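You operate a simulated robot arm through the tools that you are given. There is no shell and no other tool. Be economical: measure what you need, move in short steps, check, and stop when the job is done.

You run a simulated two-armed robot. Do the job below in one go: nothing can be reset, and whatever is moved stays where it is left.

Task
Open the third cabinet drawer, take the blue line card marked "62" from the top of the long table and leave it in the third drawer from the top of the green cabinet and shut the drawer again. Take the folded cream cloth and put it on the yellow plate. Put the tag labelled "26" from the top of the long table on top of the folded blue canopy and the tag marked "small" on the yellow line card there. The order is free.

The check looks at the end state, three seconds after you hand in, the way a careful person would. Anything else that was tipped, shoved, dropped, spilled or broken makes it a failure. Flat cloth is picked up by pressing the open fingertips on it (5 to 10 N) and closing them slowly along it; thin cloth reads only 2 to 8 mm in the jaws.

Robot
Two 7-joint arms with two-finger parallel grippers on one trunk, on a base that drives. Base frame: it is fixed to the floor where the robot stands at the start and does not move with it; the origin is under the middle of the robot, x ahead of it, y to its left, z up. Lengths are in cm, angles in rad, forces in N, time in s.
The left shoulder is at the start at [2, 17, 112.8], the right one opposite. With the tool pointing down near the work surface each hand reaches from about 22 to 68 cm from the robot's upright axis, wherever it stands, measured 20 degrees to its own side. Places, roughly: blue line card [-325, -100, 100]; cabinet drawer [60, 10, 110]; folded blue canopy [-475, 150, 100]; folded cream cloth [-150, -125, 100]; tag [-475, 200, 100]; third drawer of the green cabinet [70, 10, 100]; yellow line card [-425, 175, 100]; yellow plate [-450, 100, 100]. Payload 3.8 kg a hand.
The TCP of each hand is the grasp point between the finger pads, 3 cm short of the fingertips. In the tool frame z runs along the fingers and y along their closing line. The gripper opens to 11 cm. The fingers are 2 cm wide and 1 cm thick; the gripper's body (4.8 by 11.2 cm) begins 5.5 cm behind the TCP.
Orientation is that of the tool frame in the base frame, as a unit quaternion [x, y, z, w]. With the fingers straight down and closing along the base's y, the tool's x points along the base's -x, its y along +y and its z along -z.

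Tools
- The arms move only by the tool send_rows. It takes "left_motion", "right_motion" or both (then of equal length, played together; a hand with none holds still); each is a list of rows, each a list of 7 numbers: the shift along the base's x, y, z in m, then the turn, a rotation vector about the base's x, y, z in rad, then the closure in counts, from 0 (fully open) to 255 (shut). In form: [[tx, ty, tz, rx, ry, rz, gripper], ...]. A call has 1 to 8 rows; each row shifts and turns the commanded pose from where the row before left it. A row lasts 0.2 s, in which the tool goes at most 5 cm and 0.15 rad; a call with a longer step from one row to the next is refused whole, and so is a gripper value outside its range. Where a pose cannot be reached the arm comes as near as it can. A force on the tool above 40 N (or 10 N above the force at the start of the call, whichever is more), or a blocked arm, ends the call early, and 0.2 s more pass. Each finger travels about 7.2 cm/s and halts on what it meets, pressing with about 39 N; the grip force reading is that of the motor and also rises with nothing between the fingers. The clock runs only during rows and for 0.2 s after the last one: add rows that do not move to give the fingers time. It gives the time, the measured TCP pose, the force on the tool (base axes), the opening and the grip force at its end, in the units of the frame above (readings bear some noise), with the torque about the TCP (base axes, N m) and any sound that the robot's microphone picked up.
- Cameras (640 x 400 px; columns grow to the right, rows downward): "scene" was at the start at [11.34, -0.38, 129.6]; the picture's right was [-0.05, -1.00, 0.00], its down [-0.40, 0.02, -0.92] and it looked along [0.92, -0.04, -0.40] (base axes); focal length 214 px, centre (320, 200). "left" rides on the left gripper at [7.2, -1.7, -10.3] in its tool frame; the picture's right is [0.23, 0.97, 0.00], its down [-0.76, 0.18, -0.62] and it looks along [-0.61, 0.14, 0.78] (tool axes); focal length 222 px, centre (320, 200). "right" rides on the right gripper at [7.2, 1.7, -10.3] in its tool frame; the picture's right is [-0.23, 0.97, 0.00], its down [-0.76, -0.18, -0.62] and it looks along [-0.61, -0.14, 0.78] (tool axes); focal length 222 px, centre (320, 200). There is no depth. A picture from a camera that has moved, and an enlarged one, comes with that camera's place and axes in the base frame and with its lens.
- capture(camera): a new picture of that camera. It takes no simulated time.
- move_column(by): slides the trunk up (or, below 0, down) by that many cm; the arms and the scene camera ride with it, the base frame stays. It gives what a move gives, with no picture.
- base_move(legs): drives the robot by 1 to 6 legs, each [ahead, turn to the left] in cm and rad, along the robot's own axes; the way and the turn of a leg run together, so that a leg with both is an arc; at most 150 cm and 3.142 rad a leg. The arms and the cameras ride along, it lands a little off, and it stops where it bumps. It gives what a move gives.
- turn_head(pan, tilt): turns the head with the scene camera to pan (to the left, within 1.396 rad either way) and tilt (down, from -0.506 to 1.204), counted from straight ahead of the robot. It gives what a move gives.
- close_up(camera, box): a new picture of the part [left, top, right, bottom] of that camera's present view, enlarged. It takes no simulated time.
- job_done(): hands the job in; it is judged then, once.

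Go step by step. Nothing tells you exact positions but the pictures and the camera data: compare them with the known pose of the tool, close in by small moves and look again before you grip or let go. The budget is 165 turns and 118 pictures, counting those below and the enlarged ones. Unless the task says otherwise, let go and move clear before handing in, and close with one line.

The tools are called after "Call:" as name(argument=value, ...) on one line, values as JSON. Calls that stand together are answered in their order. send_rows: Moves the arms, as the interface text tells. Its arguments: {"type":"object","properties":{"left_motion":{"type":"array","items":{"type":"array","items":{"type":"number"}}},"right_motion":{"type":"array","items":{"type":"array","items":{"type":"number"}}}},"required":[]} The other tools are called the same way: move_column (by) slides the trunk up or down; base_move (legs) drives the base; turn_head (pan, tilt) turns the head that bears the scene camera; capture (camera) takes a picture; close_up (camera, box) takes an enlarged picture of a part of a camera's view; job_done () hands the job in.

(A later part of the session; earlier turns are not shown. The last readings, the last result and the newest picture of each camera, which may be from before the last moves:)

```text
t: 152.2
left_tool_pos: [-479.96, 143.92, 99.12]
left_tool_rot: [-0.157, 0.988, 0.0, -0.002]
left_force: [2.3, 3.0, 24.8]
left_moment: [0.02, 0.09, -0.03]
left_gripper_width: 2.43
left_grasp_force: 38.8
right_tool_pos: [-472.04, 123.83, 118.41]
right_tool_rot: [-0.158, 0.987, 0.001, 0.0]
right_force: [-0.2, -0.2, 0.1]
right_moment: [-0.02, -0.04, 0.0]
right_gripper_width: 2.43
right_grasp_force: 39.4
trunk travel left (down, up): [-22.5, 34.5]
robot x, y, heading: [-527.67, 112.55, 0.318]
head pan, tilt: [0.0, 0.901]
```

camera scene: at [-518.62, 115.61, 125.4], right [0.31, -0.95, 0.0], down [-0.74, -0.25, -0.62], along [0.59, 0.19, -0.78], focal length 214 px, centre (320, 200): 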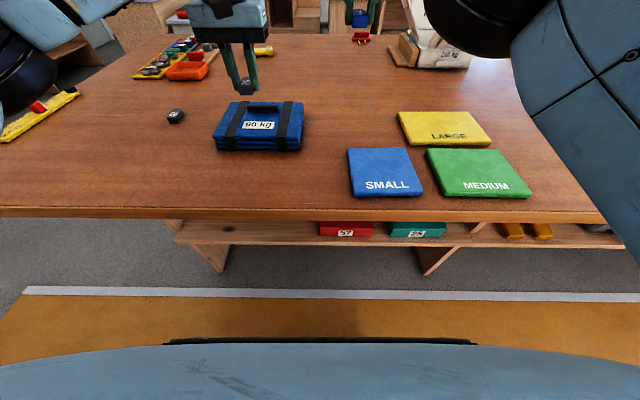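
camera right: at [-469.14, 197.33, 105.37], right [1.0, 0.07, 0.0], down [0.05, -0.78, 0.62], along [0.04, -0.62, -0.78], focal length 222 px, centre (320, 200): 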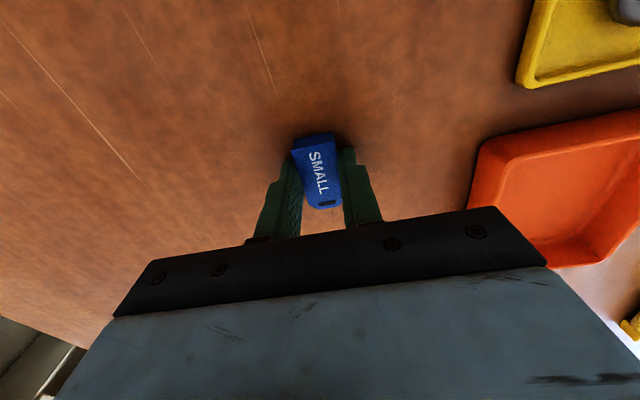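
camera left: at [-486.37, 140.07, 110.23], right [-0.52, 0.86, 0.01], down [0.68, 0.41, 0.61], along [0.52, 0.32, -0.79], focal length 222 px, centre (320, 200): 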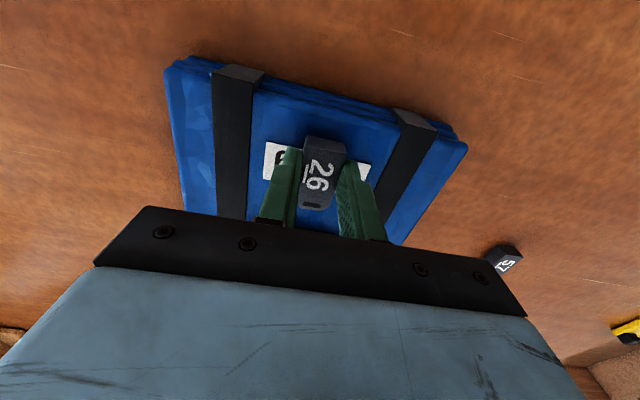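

Call:
send_rows(left_motion=[[0, 0, 0.002, 0, 0, 0, 240], [0, 0, 0, 0, 0, 0, 180], [0, 0, 0, 0, 0, 0, 140], [0, 0, 0.005, 0, 0, 0, 140], [0, 0, 0.02, 0, 0, 0, 140], [0, 0, 0.03, 0, 0, 0, 140], [-0.01, 0, 0.03, 0, 0, 0, 140], [-0.01, 0, 0.03, 0, 0, 0, 140]])

Call:
capture(camera="left")

```text
t: 154.0
left_tool_pos: [-482.13, 144.11, 110.63]
left_tool_rot: [-0.157, 0.988, 0.001, -0.006]
left_force: [-0.5, -0.3, 0.4]
left_moment: [0.01, -0.04, -0.03]
left_gripper_width: 4.93
left_grasp_force: 0.1
right_tool_pos: [-472.13, 123.8, 118.2]
right_tool_rot: [-0.157, 0.988, 0.001, 0.0]
right_force: [0.5, -0.4, 0.5]
right_moment: [0.01, -0.01, 0.0]
right_gripper_width: 2.42
right_grasp_force: 38.8
trunk travel left (down, up): [-22.5, 34.5]
robot x, y, heading: [-527.33, 112.59, 0.317]
head pan, tilt: [0.0, 0.901]
```

```text
61 pictures are left
camera left: at [-488.54, 140.14, 121.09], right [-0.52, 0.86, 0.01], down [0.68, 0.41, 0.61], along [0.52, 0.32, -0.79], focal length 222 px, centre (320, 200)
```

left: 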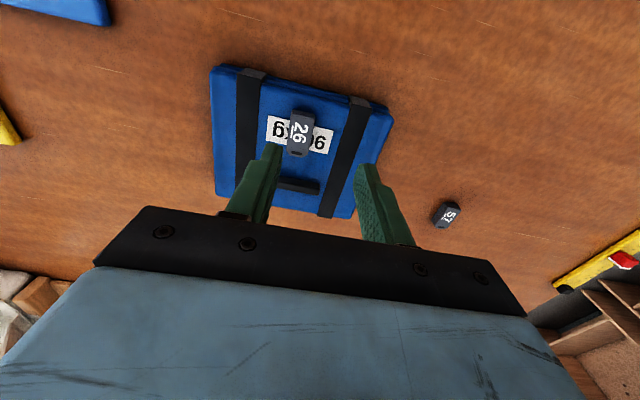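

Tag 26 lies on the canopy. Next I carry SMALL round to the front of the table, to the yellow line card.

Call:
move_column(by=25)

Call:
base_move(legs=[[-8, 0], [0, 1.548], [115, 0], [0, -1.165], [103, 0]])

```text
t: 156.6
left_tool_pos: [-482.23, 144.05, 135.5]
left_tool_rot: [-0.158, 0.987, 0.0, -0.006]
left_force: [0.0, -0.3, 0.1]
left_moment: [0.01, 0.0, 0.01]
left_gripper_width: 4.95
left_grasp_force: 0.0
right_tool_pos: [-472.07, 123.97, 143.22]
right_tool_rot: [-0.157, 0.988, 0.0, -0.001]
right_force: [-0.6, -0.8, -0.2]
right_moment: [0.0, -0.01, -0.01]
right_gripper_width: 2.45
right_grasp_force: 39.0
trunk travel left (down, up): [-47.5, 9.5]
robot x, y, heading: [-528.14, 112.51, 0.318]
head pan, tilt: [0.0, 0.901]
```

```text
t: 174.8
left_tool_pos: [-454.48, 332.52, 135.61]
left_tool_rot: [-0.335, 0.942, -0.001, -0.006]
left_force: [-0.1, -0.4, -0.6]
left_moment: [-0.03, 0.01, -0.03]
left_gripper_width: 4.97
left_grasp_force: 0.0
right_tool_pos: [-437.93, 317.4, 143.24]
right_tool_rot: [-0.334, 0.942, 0.001, 0.0]
right_force: [0.3, 0.8, -0.1]
right_moment: [0.0, -0.03, -0.02]
right_gripper_width: 2.41
right_grasp_force: 39.3
trunk travel left (down, up): [-47.5, 9.5]
robot x, y, heading: [-485.96, 286.73, 0.683]
head pan, tilt: [0.0, 0.901]
```

Call:
base_move(legs=[[0, -0.552], [102, 0], [0, -1.251], [125, 0], [0, -1.728]])

Call:
turn_head(pan=0, tilt=0.7)

Call:
capture(camera="scene")

```text
t: 194.6
left_tool_pos: [-370.84, 156.96, 135.68]
left_tool_rot: [0.985, 0.173, 0.007, 0.001]
left_force: [0.8, -0.3, -0.1]
left_moment: [-0.01, -0.01, 0.02]
left_gripper_width: 4.94
left_grasp_force: 0.1
right_tool_pos: [-381.57, 176.82, 143.28]
right_tool_rot: [0.985, 0.173, 0.0, 0.001]
right_force: [1.0, -0.8, -0.2]
right_moment: [-0.01, -0.06, -0.01]
right_gripper_width: 2.42
right_grasp_force: 38.4
trunk travel left (down, up): [-47.5, 9.5]
robot x, y, heading: [-326.27, 189.77, -2.799]
head pan, tilt: [0.0, 0.901]
```

```text
t: 195.4
left_tool_pos: [-370.76, 156.9, 135.56]
left_tool_rot: [0.985, 0.173, 0.006, 0.001]
left_force: [-0.7, 0.5, -0.2]
left_moment: [-0.02, 0.03, -0.02]
left_gripper_width: 4.96
left_grasp_force: 0.1
right_tool_pos: [-381.63, 176.87, 143.27]
right_tool_rot: [0.985, 0.173, 0.0, 0.0]
right_force: [0.1, 0.8, -0.8]
right_moment: [0.0, 0.04, 0.02]
right_gripper_width: 2.43
right_grasp_force: 39.2
trunk travel left (down, up): [-47.5, 9.5]
robot x, y, heading: [-326.36, 189.75, -2.791]
head pan, tilt: [0.0, 0.7]
```

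```text
60 pictures are left
camera scene: at [-336.25, 186.3, 152.0], right [-0.34, 0.94, 0.0], down [0.61, 0.22, -0.76], along [-0.72, -0.26, -0.64], focal length 214 px, centre (320, 200)
```

scene: 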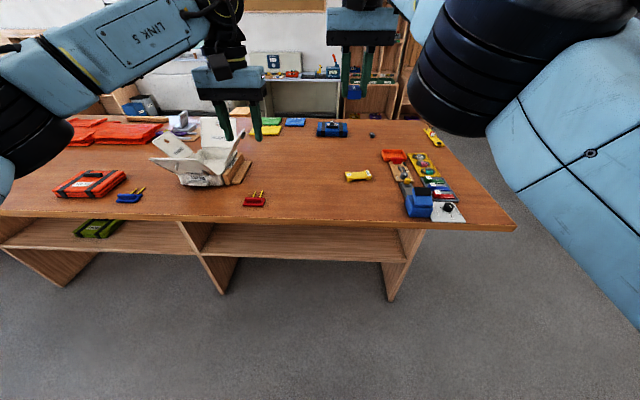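

The yellow line card is at about (-425, 173.6), 30 cm in from the front edge. I drive up and look closely.

Call:
base_move(legs=[[39, 0]])

Call:
move_column(by=-25)

Call:
send_rows(right_motion=[[-0.015, 0.018, 0, 0, 0, 0, 240], [-0.015, 0.018, 0, 0, 0, 0, 240], [-0.015, 0.018, 0, 0, 0, 0, 240], [-0.015, 0.018, -0.01, 0, 0, 0, 240], [0, 0.018, -0.01, 0, 0, 0, 240], [0, 0.018, -0.01, 0, 0, 0, 240], [0, 0, -0.01, 0, 0, 0, 240]])

Call:
capture(camera="right")

Call:
capture(camera="scene")

```text
t: 197.8
left_tool_pos: [-407.25, 143.23, 135.58]
left_tool_rot: [0.985, 0.175, 0.007, 0.0]
left_force: [0.4, -0.4, 0.6]
left_moment: [0.02, 0.04, 0.0]
left_gripper_width: 4.95
left_grasp_force: 0.0
right_tool_pos: [-418.11, 163.1, 143.14]
right_tool_rot: [0.984, 0.175, 0.0, 0.001]
right_force: [-0.5, -0.4, 0.5]
right_moment: [0.01, 0.0, 0.03]
right_gripper_width: 2.48
right_grasp_force: 39.0
trunk travel left (down, up): [-47.5, 9.5]
robot x, y, heading: [-363.27, 176.8, -2.783]
head pan, tilt: [0.0, 0.7]
```

```text
t: 200.4
left_tool_pos: [-407.34, 143.32, 110.56]
left_tool_rot: [0.985, 0.175, 0.007, 0.0]
left_force: [-1.0, -0.6, 0.6]
left_moment: [-0.04, 0.03, -0.01]
left_gripper_width: 4.98
left_grasp_force: 0.0
right_tool_pos: [-418.15, 163.09, 118.26]
right_tool_rot: [0.984, 0.175, 0.0, 0.0]
right_force: [0.4, -0.2, -0.1]
right_moment: [0.02, 0.01, 0.0]
right_gripper_width: 2.42
right_grasp_force: 38.9
trunk travel left (down, up): [-22.5, 34.5]
robot x, y, heading: [-363.06, 176.44, -2.79]
head pan, tilt: [0.0, 0.7]
```

```text
t: 202.0
left_tool_pos: [-407.4, 143.05, 110.52]
left_tool_rot: [0.984, 0.175, 0.007, 0.0]
left_force: [-0.4, -1.2, -0.2]
left_moment: [0.02, -0.01, 0.01]
left_gripper_width: 4.95
left_grasp_force: 0.1
right_tool_pos: [-423.47, 174.1, 114.19]
right_tool_rot: [0.985, 0.175, 0.001, 0.001]
right_force: [-0.4, 0.2, 0.3]
right_moment: [0.0, 0.01, 0.0]
right_gripper_width: 2.44
right_grasp_force: 38.2
right hand out of reach, approached as far as the arm can: row 3, 5
trunk travel left (down, up): [-22.5, 34.5]
robot x, y, heading: [-362.94, 176.47, -2.789]
head pan, tilt: [0.0, 0.7]
```

```text
59 pictures are left
camera right: at [-416.07, 175.07, 124.55], right [0.12, -0.99, 0.0], down [-0.78, -0.1, 0.62], along [-0.62, -0.08, -0.78], focal length 222 px, centre (320, 200)
```

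right: 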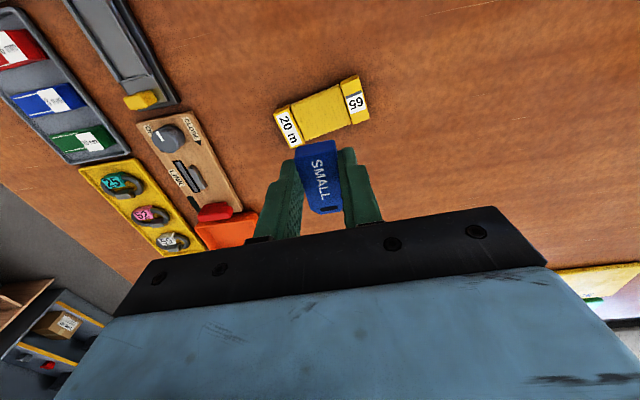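

```text
58 pictures are left
camera scene: at [-372.88, 172.69, 127.0], right [-0.35, 0.94, 0.0], down [0.6, 0.22, -0.76], along [-0.72, -0.27, -0.64], focal length 214 px, centre (320, 200)
```

scene: 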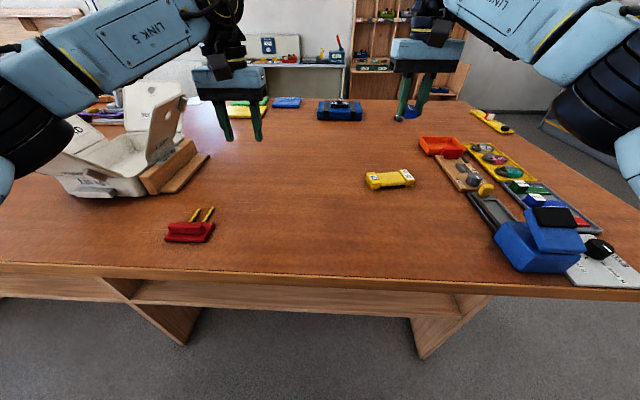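

The card's centre is (-424.8, 173.7). I square the tag across it and descend to just above.

Call:
send_rows(right_motion=[[0, 0, -0.03, 0, 0, 0.05, 240], [0, 0, -0.03, 0, 0, 0.05, 240], [0, 0, -0.03, 0, 0, 0.05, 240], [-0.006, -0.002, -0.03, 0, 0, 0, 240], [-0.007, -0.002, -0.02, 0, 0, 0, 240], [0, 0, -0.007, 0, 0, 0, 240], [0, 0, 0, 0, 0, 0, 240]])

Call:
capture(camera="right")

```text
t: 203.6
left_tool_pos: [-407.37, 143.35, 110.65]
left_tool_rot: [0.985, 0.174, 0.005, 0.001]
left_force: [0.0, -0.5, 0.7]
left_moment: [-0.03, -0.03, 0.02]
left_gripper_width: 4.95
left_grasp_force: 0.1
right_tool_pos: [-424.93, 174.04, 99.44]
right_tool_rot: [0.969, 0.249, 0.0, 0.0]
right_force: [-0.3, -0.5, -0.7]
right_moment: [0.02, 0.0, -0.02]
right_gripper_width: 2.45
right_grasp_force: 38.9
trunk travel left (down, up): [-22.5, 34.5]
robot x, y, heading: [-362.79, 176.51, -2.788]
head pan, tilt: [0.0, 0.7]
```

```text
57 pictures are left
camera right: at [-417.75, 175.96, 109.83], right [0.27, -0.96, 0.0], down [-0.75, -0.21, 0.62], along [-0.6, -0.17, -0.78], focal length 222 px, centre (320, 200)
```

right: 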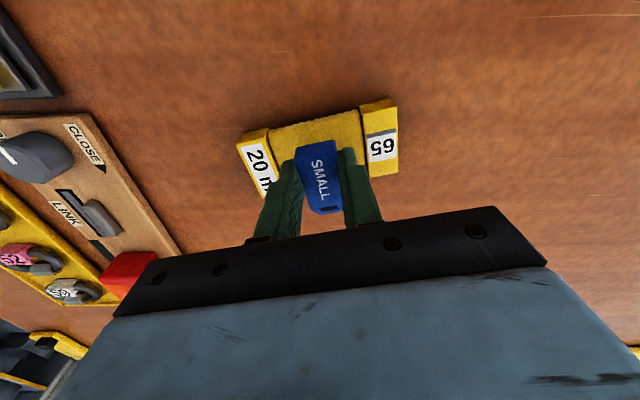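

Call:
send_rows(right_motion=[[-0.003, 0, -0.008, 0, 0, 0, 240], [0, 0, -0.008, 0, 0, 0, 240], [0, 0, 0, 0, 0, 0, 240]])

Call:
send_rows(right_motion=[[0, 0, -0.004, 0, 0, 0, 240], [0, 0, 0, 0, 0, 0, 240]])

```text
t: 204.4
left_tool_pos: [-407.36, 143.2, 110.57]
left_tool_rot: [0.985, 0.174, 0.007, 0.001]
left_force: [-1.1, -0.5, 0.0]
left_moment: [-0.01, -0.01, 0.03]
left_gripper_width: 4.96
left_grasp_force: 0.0
right_tool_pos: [-425.29, 173.98, 98.05]
right_tool_rot: [0.969, 0.249, 0.0, 0.0]
right_force: [-0.8, 0.1, -0.3]
right_moment: [-0.02, 0.0, 0.01]
right_gripper_width: 2.42
right_grasp_force: 39.6
trunk travel left (down, up): [-22.5, 34.5]
robot x, y, heading: [-362.96, 176.49, -2.786]
head pan, tilt: [0.0, 0.7]
```

```text
t: 205.0
left_tool_pos: [-407.31, 143.33, 110.45]
left_tool_rot: [0.985, 0.175, 0.007, 0.001]
left_force: [-0.3, 0.3, -0.4]
left_moment: [-0.01, -0.02, 0.04]
left_gripper_width: 4.98
left_grasp_force: 0.1
right_tool_pos: [-425.28, 173.93, 97.5]
right_tool_rot: [0.969, 0.249, 0.0, -0.001]
right_force: [-0.4, -0.1, 0.3]
right_moment: [-0.01, 0.01, -0.01]
right_gripper_width: 2.42
right_grasp_force: 39.3
trunk travel left (down, up): [-22.5, 34.5]
robot x, y, heading: [-362.92, 176.29, -2.784]
head pan, tilt: [0.0, 0.7]
```

Call:
send_rows(right_motion=[[0, 0, -0.004, 0, 0, 0, 240], [0, 0, 0, 0, 0, 0, 240]])

Call:
send_rows(right_motion=[[0, 0, -0.003, 0, 0, 0, 240], [0, 0, 0, 0, 0, 0, 240]])

```text
t: 205.6
left_tool_pos: [-407.45, 143.25, 110.52]
left_tool_rot: [0.984, 0.175, 0.006, 0.001]
left_force: [-0.5, -0.3, 0.1]
left_moment: [-0.01, 0.01, 0.03]
left_gripper_width: 4.93
left_grasp_force: 0.0
right_tool_pos: [-425.18, 173.95, 97.08]
right_tool_rot: [0.969, 0.249, 0.0, 0.001]
right_force: [0.2, -0.4, 0.3]
right_moment: [0.01, 0.02, 0.03]
right_gripper_width: 2.41
right_grasp_force: 38.9
trunk travel left (down, up): [-22.5, 34.5]
robot x, y, heading: [-362.9, 176.61, -2.784]
head pan, tilt: [0.0, 0.7]
```

```text
t: 206.2
left_tool_pos: [-407.43, 143.28, 110.55]
left_tool_rot: [0.984, 0.176, 0.007, 0.001]
left_force: [-0.1, 0.3, 1.2]
left_moment: [0.03, -0.02, 0.0]
left_gripper_width: 4.95
left_grasp_force: 0.1
right_tool_pos: [-425.3, 173.95, 96.76]
right_tool_rot: [0.969, 0.248, 0.0, 0.0]
right_force: [0.7, 0.7, 3.7]
right_moment: [-0.01, 0.02, 0.03]
right_gripper_width: 2.44
right_grasp_force: 39.2
trunk travel left (down, up): [-22.5, 34.5]
robot x, y, heading: [-362.88, 176.34, -2.787]
head pan, tilt: [0.0, 0.7]
```

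Contact felt. I open a little and rise.

Call:
send_rows(right_motion=[[0, 0, 0, 0, 0, 0, 200], [0, 0, 0, 0, 0, 0, 171], [0, 0, 0.003, 0, 0, 0, 171], [0, 0, 0.01, 0, 0, 0, 171], [0, 0, 0.03, 0, 0, 0, 171], [0, 0, 0.03, 0, 0, 0, 171], [0.01, 0, 0.03, 0, 0, 0, 171], [0.01, 0, 0.03, 0, 0, 0, 171]])

Call:
capture(camera="right")

```text
t: 208.0
left_tool_pos: [-407.38, 143.16, 110.62]
left_tool_rot: [0.985, 0.174, 0.006, 0.0]
left_force: [0.0, -0.6, 0.9]
left_moment: [0.01, 0.0, -0.04]
left_gripper_width: 4.96
left_grasp_force: 0.0
right_tool_pos: [-423.32, 173.69, 110.0]
right_tool_rot: [0.969, 0.248, 0.0, 0.001]
right_force: [0.4, -0.4, 0.2]
right_moment: [0.02, 0.03, 0.03]
right_gripper_width: 3.64
right_grasp_force: 0.1
trunk travel left (down, up): [-22.5, 34.5]
robot x, y, heading: [-362.9, 176.19, -2.785]
head pan, tilt: [0.0, 0.7]
```

```text
56 pictures are left
camera right: at [-416.07, 175.77, 120.45], right [0.27, -0.96, 0.0], down [-0.75, -0.21, 0.62], along [-0.6, -0.17, -0.78], focal length 222 px, centre (320, 200)
```

right: 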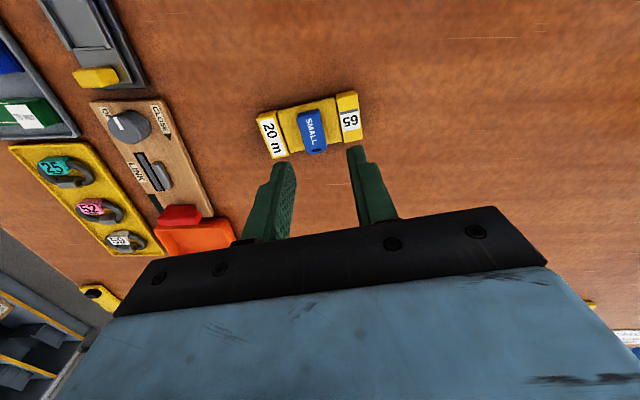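

SMALL rests on the yellow card. Now I back out, turn down the aisle and look toward the cloth and blue line card.

Call:
move_column(by=25)

Call:
base_move(legs=[[-35, 0], [0, 1.51]])

Call:
turn_head(pan=0, tilt=0.4)

Call:
capture(camera="scene")

```text
t: 210.6
left_tool_pos: [-407.41, 143.12, 135.54]
left_tool_rot: [0.985, 0.175, 0.006, 0.001]
left_force: [0.6, 0.0, 0.7]
left_moment: [-0.02, 0.01, -0.02]
left_gripper_width: 4.95
left_grasp_force: 0.0
right_tool_pos: [-423.37, 173.78, 134.9]
right_tool_rot: [0.968, 0.249, 0.0, 0.001]
right_force: [-0.3, 0.2, -0.3]
right_moment: [0.01, -0.03, -0.01]
right_gripper_width: 3.63
right_grasp_force: 0.1
trunk travel left (down, up): [-47.5, 9.5]
robot x, y, heading: [-363.18, 176.34, -2.788]
head pan, tilt: [0.0, 0.7]
```

```text
t: 216.5
left_tool_pos: [-300.7, 141.74, 135.47]
left_tool_rot: [0.606, 0.795, 0.005, -0.005]
left_force: [-0.1, -0.7, 0.2]
left_moment: [0.03, 0.0, 0.0]
left_gripper_width: 4.96
left_grasp_force: 0.1
right_tool_pos: [-332.55, 128.12, 134.99]
right_tool_rot: [0.544, 0.839, 0.001, -0.001]
right_force: [0.1, 0.9, -0.7]
right_moment: [-0.01, 0.0, 0.02]
right_gripper_width: 3.62
right_grasp_force: 0.2
trunk travel left (down, up): [-47.5, 9.5]
robot x, y, heading: [-329.97, 188.87, -1.299]
head pan, tilt: [0.0, 0.7]
```

```text
t: 217.3
left_tool_pos: [-300.7, 141.65, 135.58]
left_tool_rot: [0.606, 0.796, 0.006, -0.003]
left_force: [0.9, 0.7, 0.0]
left_moment: [0.02, -0.01, 0.02]
left_gripper_width: 4.98
left_grasp_force: 0.1
right_tool_pos: [-332.53, 128.2, 135.01]
right_tool_rot: [0.544, 0.839, 0.001, 0.001]
right_force: [0.0, 0.0, 0.5]
right_moment: [-0.01, 0.03, 0.0]
right_gripper_width: 3.64
right_grasp_force: 0.1
trunk travel left (down, up): [-47.5, 9.5]
robot x, y, heading: [-330.05, 188.64, -1.301]
head pan, tilt: [0.0, 0.4]
```

```text
55 pictures are left
camera scene: at [-327.09, 177.74, 154.69], right [-0.96, -0.27, 0.0], down [-0.1, 0.38, -0.92], along [0.25, -0.89, -0.39], focal length 214 px, centre (320, 200)
```

scene: 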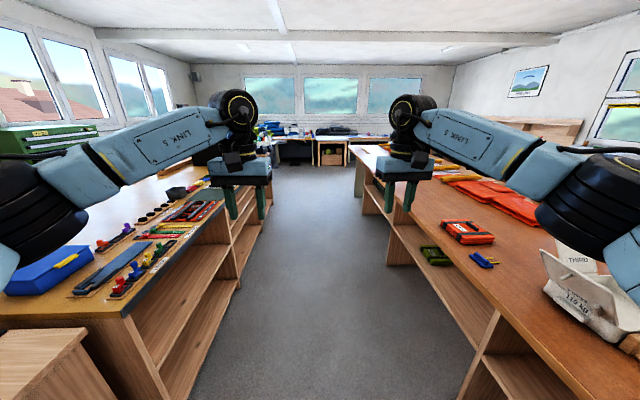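

Call:
base_move(legs=[[0, 0.03], [150, 0], [90, 0]])

Call:
turn_head(pan=0.9, tilt=0.5)

Call:
capture(camera="scene")

Call:
turn_head(pan=-0.7, tilt=0.6)

Call:
capture(camera="scene")

```text
t: 229.3
left_tool_pos: [-232.12, -84.88, 135.54]
left_tool_rot: [0.601, 0.799, 0.004, -0.003]
left_force: [0.2, 0.7, 0.4]
left_moment: [-0.01, -0.01, -0.03]
left_gripper_width: 4.98
left_grasp_force: 0.1
right_tool_pos: [-263.53, -98.82, 135.06]
right_tool_rot: [0.539, 0.843, 0.001, 0.0]
right_force: [-0.2, -0.4, -0.1]
right_moment: [0.0, 0.03, -0.03]
right_gripper_width: 3.63
right_grasp_force: 0.0
trunk travel left (down, up): [-47.5, 9.5]
robot x, y, heading: [-262.25, -38.15, -1.287]
head pan, tilt: [0.0, 0.4]
```

```text
t: 230.5
left_tool_pos: [-232.08, -84.94, 135.53]
left_tool_rot: [0.601, 0.799, 0.005, -0.004]
left_force: [-0.6, -0.6, -0.1]
left_moment: [0.01, -0.05, 0.02]
left_gripper_width: 4.96
left_grasp_force: 0.1
right_tool_pos: [-263.65, -98.76, 135.02]
right_tool_rot: [0.539, 0.842, 0.001, 0.002]
right_force: [-0.4, -0.9, 0.0]
right_moment: [0.0, 0.05, 0.01]
right_gripper_width: 3.61
right_grasp_force: 0.1
trunk travel left (down, up): [-47.5, 9.5]
robot x, y, heading: [-262.37, -38.52, -1.289]
head pan, tilt: [0.901, 0.499]
```

```text
54 pictures are left
camera scene: at [-253.12, -43.78, 153.78], right [-0.38, -0.93, 0.0], down [-0.44, 0.18, -0.88], along [0.81, -0.33, -0.48], focal length 214 px, centre (320, 200)
```

scene: 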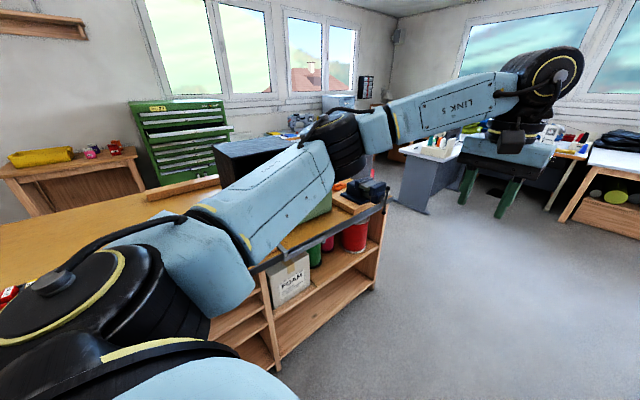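

```text
t: 232.1
left_tool_pos: [-232.1, -84.95, 135.55]
left_tool_rot: [0.601, 0.799, 0.005, -0.004]
left_force: [0.0, -0.7, 0.2]
left_moment: [0.0, 0.01, 0.0]
left_gripper_width: 4.97
left_grasp_force: 0.1
right_tool_pos: [-263.75, -98.8, 135.09]
right_tool_rot: [0.539, 0.842, 0.0, 0.0]
right_force: [-0.4, 0.1, -0.2]
right_moment: [-0.01, -0.06, 0.0]
right_gripper_width: 3.62
right_grasp_force: 0.0
trunk travel left (down, up): [-47.5, 9.5]
robot x, y, heading: [-262.13, -38.28, -1.286]
head pan, tilt: [-0.7, 0.6]
```

```text
53 pictures are left
camera scene: at [-265.1, -48.44, 152.87], right [-0.92, 0.4, 0.0], down [0.23, 0.52, -0.83], along [-0.33, -0.76, -0.56], focal length 214 px, centre (320, 200)
```

scene: 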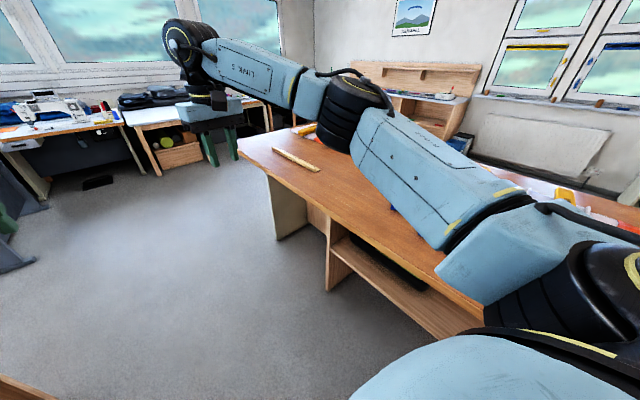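

Call:
base_move(legs=[[150, 0], [0, 1.9]])

Call:
turn_head(pan=0, tilt=0.6)

Call:
capture(camera="scene")

```text
t: 244.0
left_tool_pos: [-184.68, -139.68, 135.57]
left_tool_rot: [-0.283, 0.959, 0.0, -0.006]
left_force: [-1.0, -0.5, 0.3]
left_moment: [0.02, 0.01, 0.01]
left_gripper_width: 4.95
left_grasp_force: 0.1
right_tool_pos: [-162.29, -165.84, 135.03]
right_tool_rot: [-0.355, 0.935, 0.001, 0.0]
right_force: [0.2, -0.4, -1.1]
right_moment: [0.01, -0.03, 0.0]
right_gripper_width: 3.6
right_grasp_force: 0.1
trunk travel left (down, up): [-47.5, 9.5]
robot x, y, heading: [-220.72, -182.01, 0.581]
head pan, tilt: [-0.7, 0.6]
```

```text
t: 245.1
left_tool_pos: [-184.65, -139.67, 135.46]
left_tool_rot: [-0.284, 0.959, -0.001, -0.006]
left_force: [0.7, -0.1, 0.0]
left_moment: [0.0, 0.02, 0.01]
left_gripper_width: 4.98
left_grasp_force: 0.1
right_tool_pos: [-162.3, -165.83, 135.04]
right_tool_rot: [-0.355, 0.935, 0.001, 0.0]
right_force: [0.0, 0.8, 0.0]
right_moment: [-0.01, 0.0, 0.01]
right_gripper_width: 3.61
right_grasp_force: 0.0
trunk travel left (down, up): [-47.5, 9.5]
robot x, y, heading: [-220.52, -181.42, 0.577]
head pan, tilt: [0.0, 0.6]
```

```text
52 pictures are left
camera scene: at [-211.46, -175.85, 152.87], right [0.54, -0.84, 0.0], down [-0.47, -0.31, -0.83], along [0.69, 0.45, -0.56], focal length 214 px, centre (320, 200)
```

scene: 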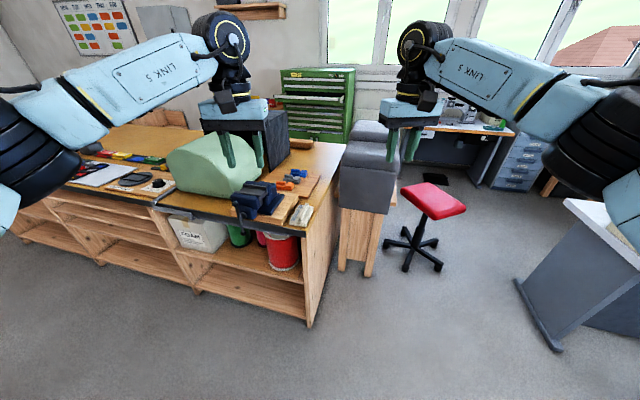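

Call:
close_up(camera="scene", box=[225, 160, 353, 240])

Call:
base_move(legs=[[0, -0.42], [62, 0], [0, 1.705]])

Call:
turn_head(pan=-0.2, tilt=0.9)

Call:
capture(camera="scene")

```text
5.00 times, centred on (289, 200) of scene
camera zoom: at [-211.46, -175.85, 152.87], right [0.54, -0.84, 0.0], down [-0.47, -0.31, -0.83], along [0.69, 0.45, -0.56], focal length 1072 px, centre (475, 200)
```

zoom: 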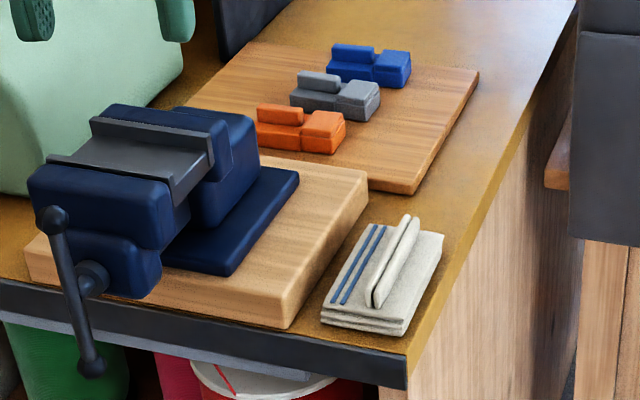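

```text
t: 254.0
left_tool_pos: [-189.93, -126.3, 135.55]
left_tool_rot: [0.808, -0.589, 0.004, 0.005]
left_force: [-0.4, -0.7, 0.3]
left_moment: [-0.02, 0.02, -0.01]
left_gripper_width: 4.96
left_grasp_force: 0.0
right_tool_pos: [-158.82, -111.46, 135.08]
right_tool_rot: [0.85, -0.527, 0.0, 0.001]
right_force: [0.8, 0.1, -0.1]
right_moment: [0.01, -0.01, 0.0]
right_gripper_width: 3.61
right_grasp_force: 0.1
trunk travel left (down, up): [-47.5, 9.5]
robot x, y, heading: [-158.76, -172.1, 1.884]
head pan, tilt: [0.0, 0.6]
```

```text
t: 254.8
left_tool_pos: [-189.9, -126.23, 135.5]
left_tool_rot: [0.808, -0.589, 0.004, 0.005]
left_force: [0.3, -0.5, -0.1]
left_moment: [0.02, -0.01, 0.01]
left_gripper_width: 4.97
left_grasp_force: 0.0
right_tool_pos: [-158.72, -111.45, 135.0]
right_tool_rot: [0.85, -0.526, 0.0, 0.001]
right_force: [0.5, 0.6, 0.1]
right_moment: [0.01, 0.02, -0.04]
right_gripper_width: 3.62
right_grasp_force: 0.1
trunk travel left (down, up): [-47.5, 9.5]
robot x, y, heading: [-158.64, -171.94, 1.883]
head pan, tilt: [-0.201, 0.901]
```

```text
50 pictures are left
camera scene: at [-160.13, -162.48, 150.4], right [0.99, 0.11, 0.0], down [0.09, -0.78, -0.62], along [-0.07, 0.62, -0.78], focal length 214 px, centre (320, 200)
```

scene: 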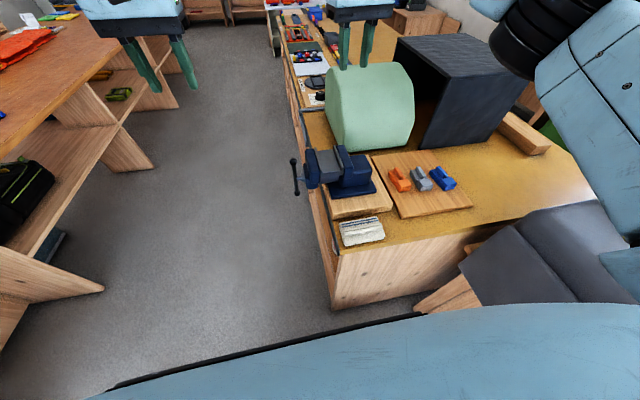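

The cloth has a raised fold ridge running sideways to me. I bring the right hand over it and turn the jaws to close across the ridge.

Call:
send_rows(right_motion=[[0.009, -0.021, 0, 0, 0, 0.143, 100], [0.009, -0.021, 0, 0, 0, 0.143, 100], [0.009, -0.021, 0, 0, 0, 0.143, 100], [0.009, -0.021, 0, 0, 0, 0.143, 100], [0.009, -0.021, 0, 0, 0, 0.143, 100], [0.009, -0.021, 0, 0, 0, 0.143, 100], [0.009, -0.021, 0, 0, 0, 0.143, 100], [0.005, -0.021, 0, 0, 0, 0.143, 100]])

Call:
send_rows(right_motion=[[0, 0, 0, 0, 0, 0.143, 100], [0, 0, 0, 0, 0, 0.143, 100]])

Call:
move_column(by=-25)

Call:
capture(camera="right")

Call:
capture(camera="scene")

```text
t: 256.6
left_tool_pos: [-189.99, -126.3, 135.55]
left_tool_rot: [0.807, -0.59, 0.005, 0.005]
left_force: [0.2, -1.0, -0.6]
left_moment: [-0.01, 0.01, -0.02]
left_gripper_width: 4.97
left_grasp_force: 0.1
right_tool_pos: [-153.66, -133.5, 134.72]
right_tool_rot: [1.0, 0.015, 0.0, 0.001]
right_force: [1.2, -0.5, -0.3]
right_moment: [-0.01, 0.01, 0.03]
right_gripper_width: 6.71
right_grasp_force: 0.1
right hand out of reach, approached as far as the arm can: row 6, 7, 8
trunk travel left (down, up): [-47.5, 9.5]
robot x, y, heading: [-158.64, -171.77, 1.882]
head pan, tilt: [-0.201, 0.901]
```

```text
t: 257.2
left_tool_pos: [-189.99, -126.33, 135.58]
left_tool_rot: [0.807, -0.59, 0.004, 0.004]
left_force: [0.7, 0.2, 0.2]
left_moment: [0.01, 0.01, 0.0]
left_gripper_width: 4.96
left_grasp_force: 0.0
right_tool_pos: [-155.26, -140.07, 134.18]
right_tool_rot: [0.987, 0.158, 0.002, -0.001]
right_force: [1.0, 0.0, 0.0]
right_moment: [0.01, -0.01, -0.02]
right_gripper_width: 6.69
right_grasp_force: 0.0
right hand out of reach, approached as far as the arm can: row 1, 2
trunk travel left (down, up): [-47.5, 9.5]
robot x, y, heading: [-158.7, -172.16, 1.885]
head pan, tilt: [-0.201, 0.901]
```

```text
t: 259.8
left_tool_pos: [-189.93, -126.33, 110.54]
left_tool_rot: [0.808, -0.589, 0.004, 0.005]
left_force: [0.6, 0.2, -0.1]
left_moment: [0.01, 0.01, -0.02]
left_gripper_width: 4.95
left_grasp_force: 0.1
right_tool_pos: [-155.24, -140.04, 109.23]
right_tool_rot: [0.987, 0.158, 0.0, 0.0]
right_force: [-0.3, 0.5, 0.0]
right_moment: [0.0, 0.03, 0.0]
right_gripper_width: 6.69
right_grasp_force: 0.1
trunk travel left (down, up): [-22.5, 34.5]
robot x, y, heading: [-158.67, -171.88, 1.881]
head pan, tilt: [-0.201, 0.901]
```

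```text
49 pictures are left
camera right: at [-147.73, -139.4, 119.55], right [0.09, -1.0, 0.0], down [-0.78, -0.07, 0.62], along [-0.62, -0.05, -0.78], focal length 222 px, centre (320, 200)
```

right: 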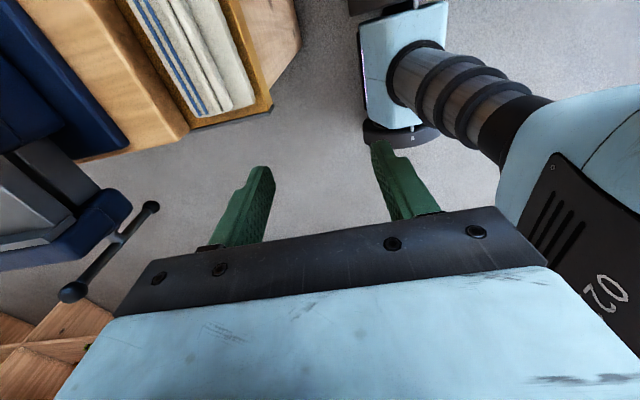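

```text
48 pictures are left
camera scene: at [-160.13, -162.48, 125.4], right [0.99, 0.11, 0.0], down [0.09, -0.78, -0.62], along [-0.07, 0.62, -0.78], focal length 214 px, centre (320, 200)
```

scene: 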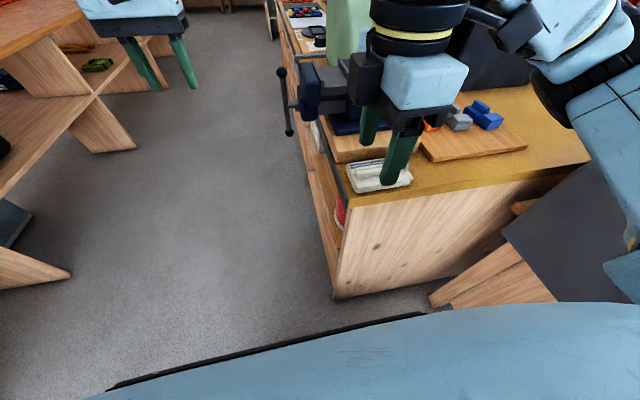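

Call:
send_rows(right_motion=[[0.007, 0.022, 0, 0, 0, 0, 100], [0.007, 0.022, 0, 0, 0, 0, 100], [0.007, 0.022, 0, 0, 0, 0, 100], [0.008, 0.022, 0, 0, 0, 0, 100], [0.008, 0.022, 0, 0, 0, 0, 100], [0, 0, 0, 0, 0, 0, 100]])

Call:
capture(camera="right")

```text
t: 261.2
left_tool_pos: [-189.96, -126.3, 110.75]
left_tool_rot: [0.808, -0.589, 0.003, 0.005]
left_force: [0.5, -0.1, 0.0]
left_moment: [-0.01, 0.01, 0.04]
left_gripper_width: 4.97
left_grasp_force: 0.1
right_tool_pos: [-155.21, -140.0, 109.25]
right_tool_rot: [0.988, 0.157, 0.0, 0.0]
right_force: [-0.1, 0.1, -0.1]
right_moment: [0.0, 0.0, -0.03]
right_gripper_width: 6.67
right_grasp_force: 0.0
right hand out of reach, approached as far as the arm can: row 1, 2, 3, 4, 5
trunk travel left (down, up): [-22.5, 34.5]
robot x, y, heading: [-158.52, -172.49, 1.883]
head pan, tilt: [-0.201, 0.901]
```

```text
47 pictures are left
camera right: at [-147.74, -139.39, 119.54], right [0.09, -1.0, 0.0], down [-0.78, -0.07, 0.62], along [-0.62, -0.05, -0.78], focal length 222 px, centre (320, 200)
```

right: 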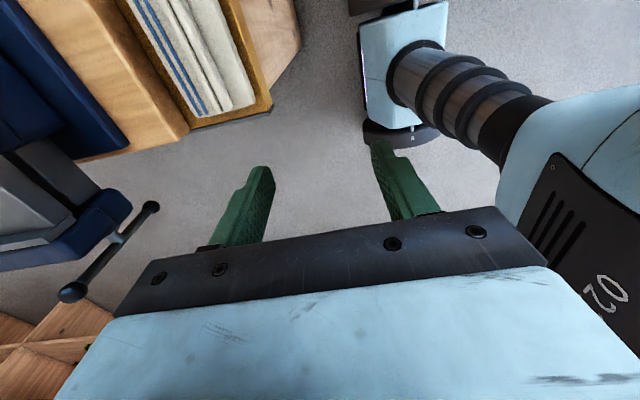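

The wrist limit blocks that turn. I instead restore the neutral wrist and approach the cloth from the aisle side with the left hand, where the ridge runs away from me.

Call:
move_column(by=25)

Call:
base_move(legs=[[-20, 0], [0, 0.622], [48, 0], [0, -2.211]])

Call:
send_rows(right_motion=[[0, 0, 0, 0, 0, -0.14, 0], [0, 0, 0, 0, 0, -0.14, 0], [0, 0, 0, 0, 0, -0.14, 0], [0, 0, 0, 0, 0, -0.14, 0], [0, 0, 0, 0, 0, -0.14, 0], [0, 0, 0, 0, 0, -0.14, 0], [0, 0, 0, 0, 0, -0.14, 0], [0, 0, 0, 0, 0, -0.14, 0]])

Call:
send_rows(right_motion=[[0, 0, 0, 0, 0, -0.14, 0], [0, 0, 0, 0, 0, -0.14, 0], [0, 0, 0, 0, 0, -0.14, 0]])

Call:
turn_head(pan=0.3, tilt=0.9)

Call:
capture(camera="scene")

```text
t: 263.8
left_tool_pos: [-189.97, -126.31, 135.55]
left_tool_rot: [0.808, -0.59, 0.003, 0.005]
left_force: [1.0, 0.4, 0.2]
left_moment: [-0.04, 0.03, 0.04]
left_gripper_width: 4.97
left_grasp_force: 0.1
right_tool_pos: [-155.17, -140.01, 134.19]
right_tool_rot: [0.988, 0.157, 0.0, 0.001]
right_force: [0.7, -0.7, -0.2]
right_moment: [-0.01, 0.0, 0.01]
right_gripper_width: 6.71
right_grasp_force: 0.1
trunk travel left (down, up): [-47.5, 9.5]
robot x, y, heading: [-158.63, -171.57, 1.88]
head pan, tilt: [-0.201, 0.901]
```

```text
t: 274.8
left_tool_pos: [-146.15, -130.75, 135.51]
left_tool_rot: [-0.158, 0.987, 0.001, -0.007]
left_force: [-0.1, 0.0, 0.0]
left_moment: [-0.01, -0.03, -0.01]
left_gripper_width: 4.97
left_grasp_force: 0.1
right_tool_pos: [-159.68, -165.68, 134.14]
right_tool_rot: [0.812, -0.584, 0.0, 0.0]
right_force: [0.6, 0.6, -0.3]
right_moment: [0.01, 0.0, -0.01]
right_gripper_width: 6.7
right_grasp_force: 0.1
trunk travel left (down, up): [-47.5, 9.5]
robot x, y, heading: [-191.73, -161.91, 0.318]
head pan, tilt: [-0.201, 0.901]
```

```text
t: 276.6
left_tool_pos: [-146.1, -130.65, 135.58]
left_tool_rot: [-0.157, 0.988, 0.001, -0.006]
left_force: [-0.2, 0.4, -0.5]
left_moment: [0.02, 0.02, -0.02]
left_gripper_width: 4.97
left_grasp_force: 0.1
right_tool_pos: [-159.75, -165.66, 134.26]
right_tool_rot: [-0.375, 0.927, 0.0, -0.001]
right_force: [-0.5, -0.2, -0.3]
right_moment: [-0.01, 0.03, 0.01]
right_gripper_width: 11.0
right_grasp_force: 0.1
trunk travel left (down, up): [-47.5, 9.5]
robot x, y, heading: [-191.88, -162.44, 0.317]
head pan, tilt: [-0.201, 0.901]
```

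```text
t: 277.4
left_tool_pos: [-146.03, -130.7, 135.55]
left_tool_rot: [-0.157, 0.988, 0.001, -0.006]
left_force: [1.7, -0.3, -0.8]
left_moment: [-0.02, -0.02, -0.03]
left_gripper_width: 4.97
left_grasp_force: 0.0
right_tool_pos: [-159.73, -165.67, 134.16]
right_tool_rot: [-0.172, 0.985, 0.0, 0.0]
right_force: [-0.3, 0.0, 0.6]
right_moment: [0.01, -0.03, -0.01]
right_gripper_width: 10.99
right_grasp_force: 0.1
trunk travel left (down, up): [-47.5, 9.5]
robot x, y, heading: [-191.72, -162.15, 0.318]
head pan, tilt: [-0.201, 0.901]
```

```text
t: 278.3
left_tool_pos: [-146.1, -130.71, 135.62]
left_tool_rot: [-0.157, 0.988, 0.002, -0.006]
left_force: [-0.2, -0.8, -0.1]
left_moment: [0.02, 0.0, -0.01]
left_gripper_width: 4.97
left_grasp_force: 0.0
right_tool_pos: [-159.81, -165.69, 134.15]
right_tool_rot: [-0.176, 0.984, -0.001, 0.0]
right_force: [0.8, -0.1, 0.1]
right_moment: [0.01, 0.01, -0.02]
right_gripper_width: 10.98
right_grasp_force: 0.0
trunk travel left (down, up): [-47.5, 9.5]
robot x, y, heading: [-191.8, -161.94, 0.319]
head pan, tilt: [0.3, 0.901]
```

```text
46 pictures are left
camera scene: at [-183.51, -157.26, 150.39], right [0.58, -0.82, 0.0], down [-0.64, -0.45, -0.62], along [0.51, 0.36, -0.78], focal length 214 px, centre (320, 200)
```

scene: 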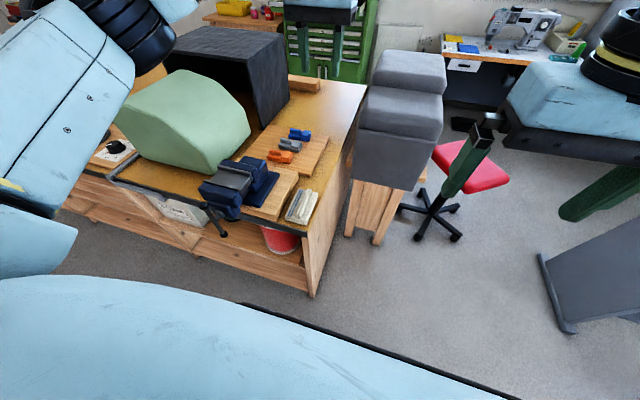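

Call:
send_rows(left_motion=[[-0.03, 0.01, 0, 0, 0, 0, 90], [-0.03, 0.008, 0, 0, 0, 0, 90], [0, 0, 0, 0, 0, 0, 90]])

Call:
move_column(by=-25)

Call:
capture(camera="left")

```text
t: 279.1
left_tool_pos: [-152.13, -129.07, 135.62]
left_tool_rot: [-0.157, 0.988, 0.001, -0.006]
left_force: [0.8, 0.3, 0.3]
left_moment: [-0.01, 0.05, -0.02]
left_gripper_width: 7.11
left_grasp_force: 0.1
right_tool_pos: [-159.68, -165.68, 134.16]
right_tool_rot: [-0.175, 0.984, 0.0, 0.0]
right_force: [1.1, -0.8, 0.1]
right_moment: [0.03, 0.01, 0.01]
right_gripper_width: 10.98
right_grasp_force: 0.0
trunk travel left (down, up): [-47.5, 9.5]
robot x, y, heading: [-191.65, -162.54, 0.313]
head pan, tilt: [0.3, 0.901]
```

```text
t: 281.7
left_tool_pos: [-152.14, -129.06, 110.6]
left_tool_rot: [-0.158, 0.987, 0.001, -0.006]
left_force: [0.0, 1.1, 0.1]
left_moment: [-0.01, 0.02, -0.02]
left_gripper_width: 7.1
left_grasp_force: 0.1
right_tool_pos: [-159.7, -165.66, 109.26]
right_tool_rot: [-0.175, 0.985, 0.0, 0.001]
right_force: [0.2, 1.0, 0.1]
right_moment: [-0.03, -0.02, 0.0]
right_gripper_width: 10.97
right_grasp_force: 0.0
trunk travel left (down, up): [-22.5, 34.5]
robot x, y, heading: [-191.77, -162.29, 0.312]
head pan, tilt: [0.3, 0.901]
```

```text
45 pictures are left
camera left: at [-158.41, -132.98, 121.02], right [-0.52, 0.86, 0.01], down [0.68, 0.41, 0.61], along [0.52, 0.32, -0.79], focal length 222 px, centre (320, 200)
```

left: 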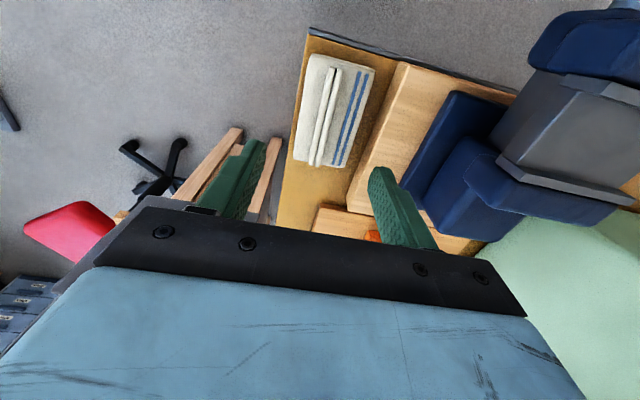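

Call:
send_rows(left_motion=[[0, 0.006, -0.03, 0, 0, 0, 90], [0, 0, -0.03, 0, 0, 0, 90], [0, 0, -0.03, 0, 0, 0, 120], [0, 0, -0.01, 0, 0, 0, 150], [0, 0, 0, 0, 0, 0, 150]])

Call:
capture(camera="left")

```text
t: 282.9
left_tool_pos: [-152.1, -128.56, 100.48]
left_tool_rot: [-0.158, 0.987, 0.001, -0.007]
left_force: [-0.3, 0.4, 0.3]
left_moment: [0.04, -0.04, 0.01]
left_gripper_width: 4.52
left_grasp_force: 0.1
right_tool_pos: [-159.75, -165.56, 109.14]
right_tool_rot: [-0.175, 0.984, 0.001, 0.0]
right_force: [-1.2, -0.3, 0.0]
right_moment: [-0.02, -0.01, 0.0]
right_gripper_width: 11.0
right_grasp_force: 0.1
trunk travel left (down, up): [-22.5, 34.5]
robot x, y, heading: [-191.68, -162.46, 0.316]
head pan, tilt: [0.3, 0.901]
```

```text
44 pictures are left
camera left: at [-158.32, -132.4, 111.02], right [-0.52, 0.86, 0.01], down [0.68, 0.41, 0.61], along [0.52, 0.32, -0.79], focal length 222 px, centre (320, 200)
```

left: 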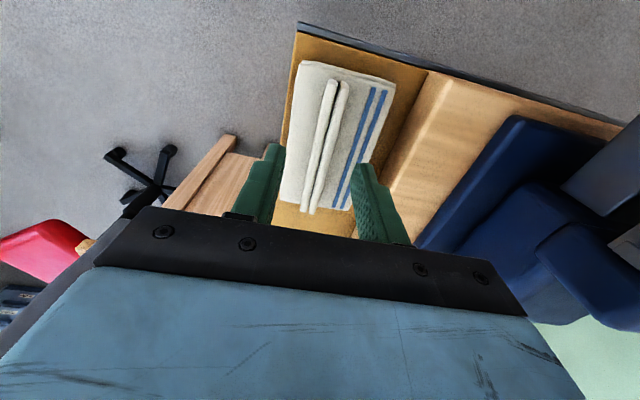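

Call:
send_rows(left_motion=[[0, 0.001, -0.015, 0, 0, 0, 150], [0, 0, -0.015, 0, 0, 0, 150], [0, 0, 0, 0, 0, 0, 150]])

Call:
send_rows(left_motion=[[0, 0, -0.005, 0, 0, 0, 150], [0, 0, 0, 0, 0, 0, 150]])

Call:
capture(camera="left")

```text
t: 283.7
left_tool_pos: [-151.62, -129.03, 99.11]
left_tool_rot: [-0.157, 0.988, 0.006, 0.008]
left_force: [-0.4, 0.5, 0.3]
left_moment: [-0.05, 0.01, 0.03]
left_gripper_width: 4.55
left_grasp_force: 0.1
right_tool_pos: [-159.53, -166.52, 109.24]
right_tool_rot: [-0.176, 0.984, 0.005, 0.0]
right_force: [-0.4, 0.0, -0.9]
right_moment: [0.04, -0.03, 0.05]
right_gripper_width: 11.01
right_grasp_force: 0.1
trunk travel left (down, up): [-22.5, 34.5]
robot x, y, heading: [-191.85, -162.48, 0.318]
head pan, tilt: [0.3, 0.901]
```

```text
t: 284.3
left_tool_pos: [-151.39, -129.31, 99.0]
left_tool_rot: [-0.157, 0.987, 0.007, 0.01]
left_force: [0.3, -0.2, 0.5]
left_moment: [0.0, 0.01, -0.01]
left_gripper_width: 4.51
left_grasp_force: 0.0
right_tool_pos: [-159.64, -166.86, 109.11]
right_tool_rot: [-0.174, 0.985, 0.006, 0.001]
right_force: [-1.2, -0.5, 0.0]
right_moment: [-0.01, -0.02, 0.02]
right_gripper_width: 11.02
right_grasp_force: 0.0
trunk travel left (down, up): [-22.5, 34.5]
robot x, y, heading: [-191.46, -162.5, 0.311]
head pan, tilt: [0.3, 0.901]
```

```text
43 pictures are left
camera left: at [-158.06, -133.49, 109.19], right [-0.52, 0.86, 0.01], down [0.66, 0.39, 0.64], along [0.55, 0.34, -0.77], focal length 222 px, centre (320, 200)
```

left: 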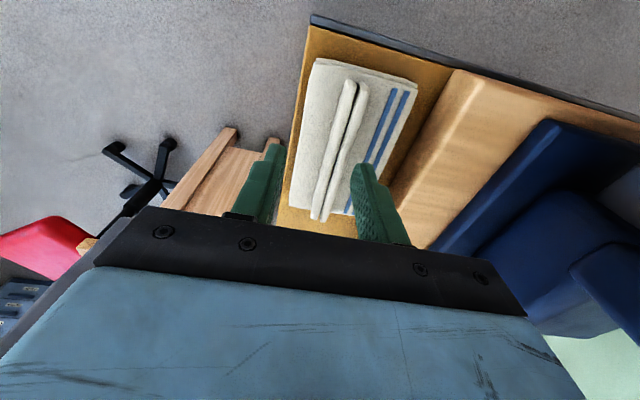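

The arm is being pushed somewhere off the tool. I rise again and look for what touches.

Call:
send_rows(left_motion=[[0, 0, 0.02, 0, 0, 0, 150], [0, 0, 0.02, 0, 0, 0, 150], [0, 0, 0, 0, 0, 0, 150]])

Call:
turn_head(pan=0.7, tilt=0.8)

Call:
capture(camera="scene")

```text
t: 285.1
left_tool_pos: [-152.21, -128.45, 100.94]
left_tool_rot: [-0.156, 0.988, 0.001, -0.008]
left_force: [-0.2, -0.3, 0.4]
left_moment: [0.0, 0.0, 0.04]
left_gripper_width: 4.54
left_grasp_force: 0.2
right_tool_pos: [-159.71, -165.68, 109.0]
right_tool_rot: [-0.175, 0.985, 0.001, 0.0]
right_force: [-0.3, -0.1, -0.3]
right_moment: [-0.02, 0.01, 0.0]
right_gripper_width: 11.0
right_grasp_force: 0.0
trunk travel left (down, up): [-22.5, 34.5]
robot x, y, heading: [-191.5, -162.65, 0.314]
head pan, tilt: [0.3, 0.901]
```

```text
t: 285.9
left_tool_pos: [-152.22, -128.4, 101.13]
left_tool_rot: [-0.157, 0.988, 0.001, -0.006]
left_force: [-0.6, -0.4, -0.7]
left_moment: [0.01, -0.02, 0.03]
left_gripper_width: 4.52
left_grasp_force: 0.1
right_tool_pos: [-159.74, -165.74, 109.12]
right_tool_rot: [-0.175, 0.985, 0.0, 0.0]
right_force: [-0.8, -0.1, 0.2]
right_moment: [-0.01, 0.0, -0.02]
right_gripper_width: 11.02
right_grasp_force: 0.1
trunk travel left (down, up): [-22.5, 34.5]
robot x, y, heading: [-191.6, -162.45, 0.318]
head pan, tilt: [0.7, 0.799]
```

```text
42 pictures are left
camera scene: at [-185.43, -154.77, 126.18], right [0.85, -0.53, 0.0], down [-0.38, -0.61, -0.7], along [0.37, 0.59, -0.72], focal length 214 px, centre (320, 200)
```

scene: 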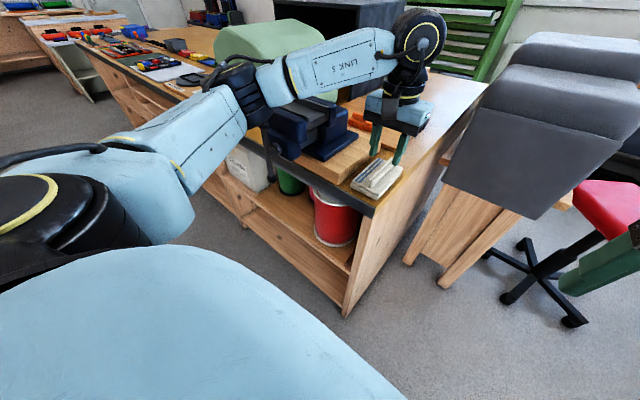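

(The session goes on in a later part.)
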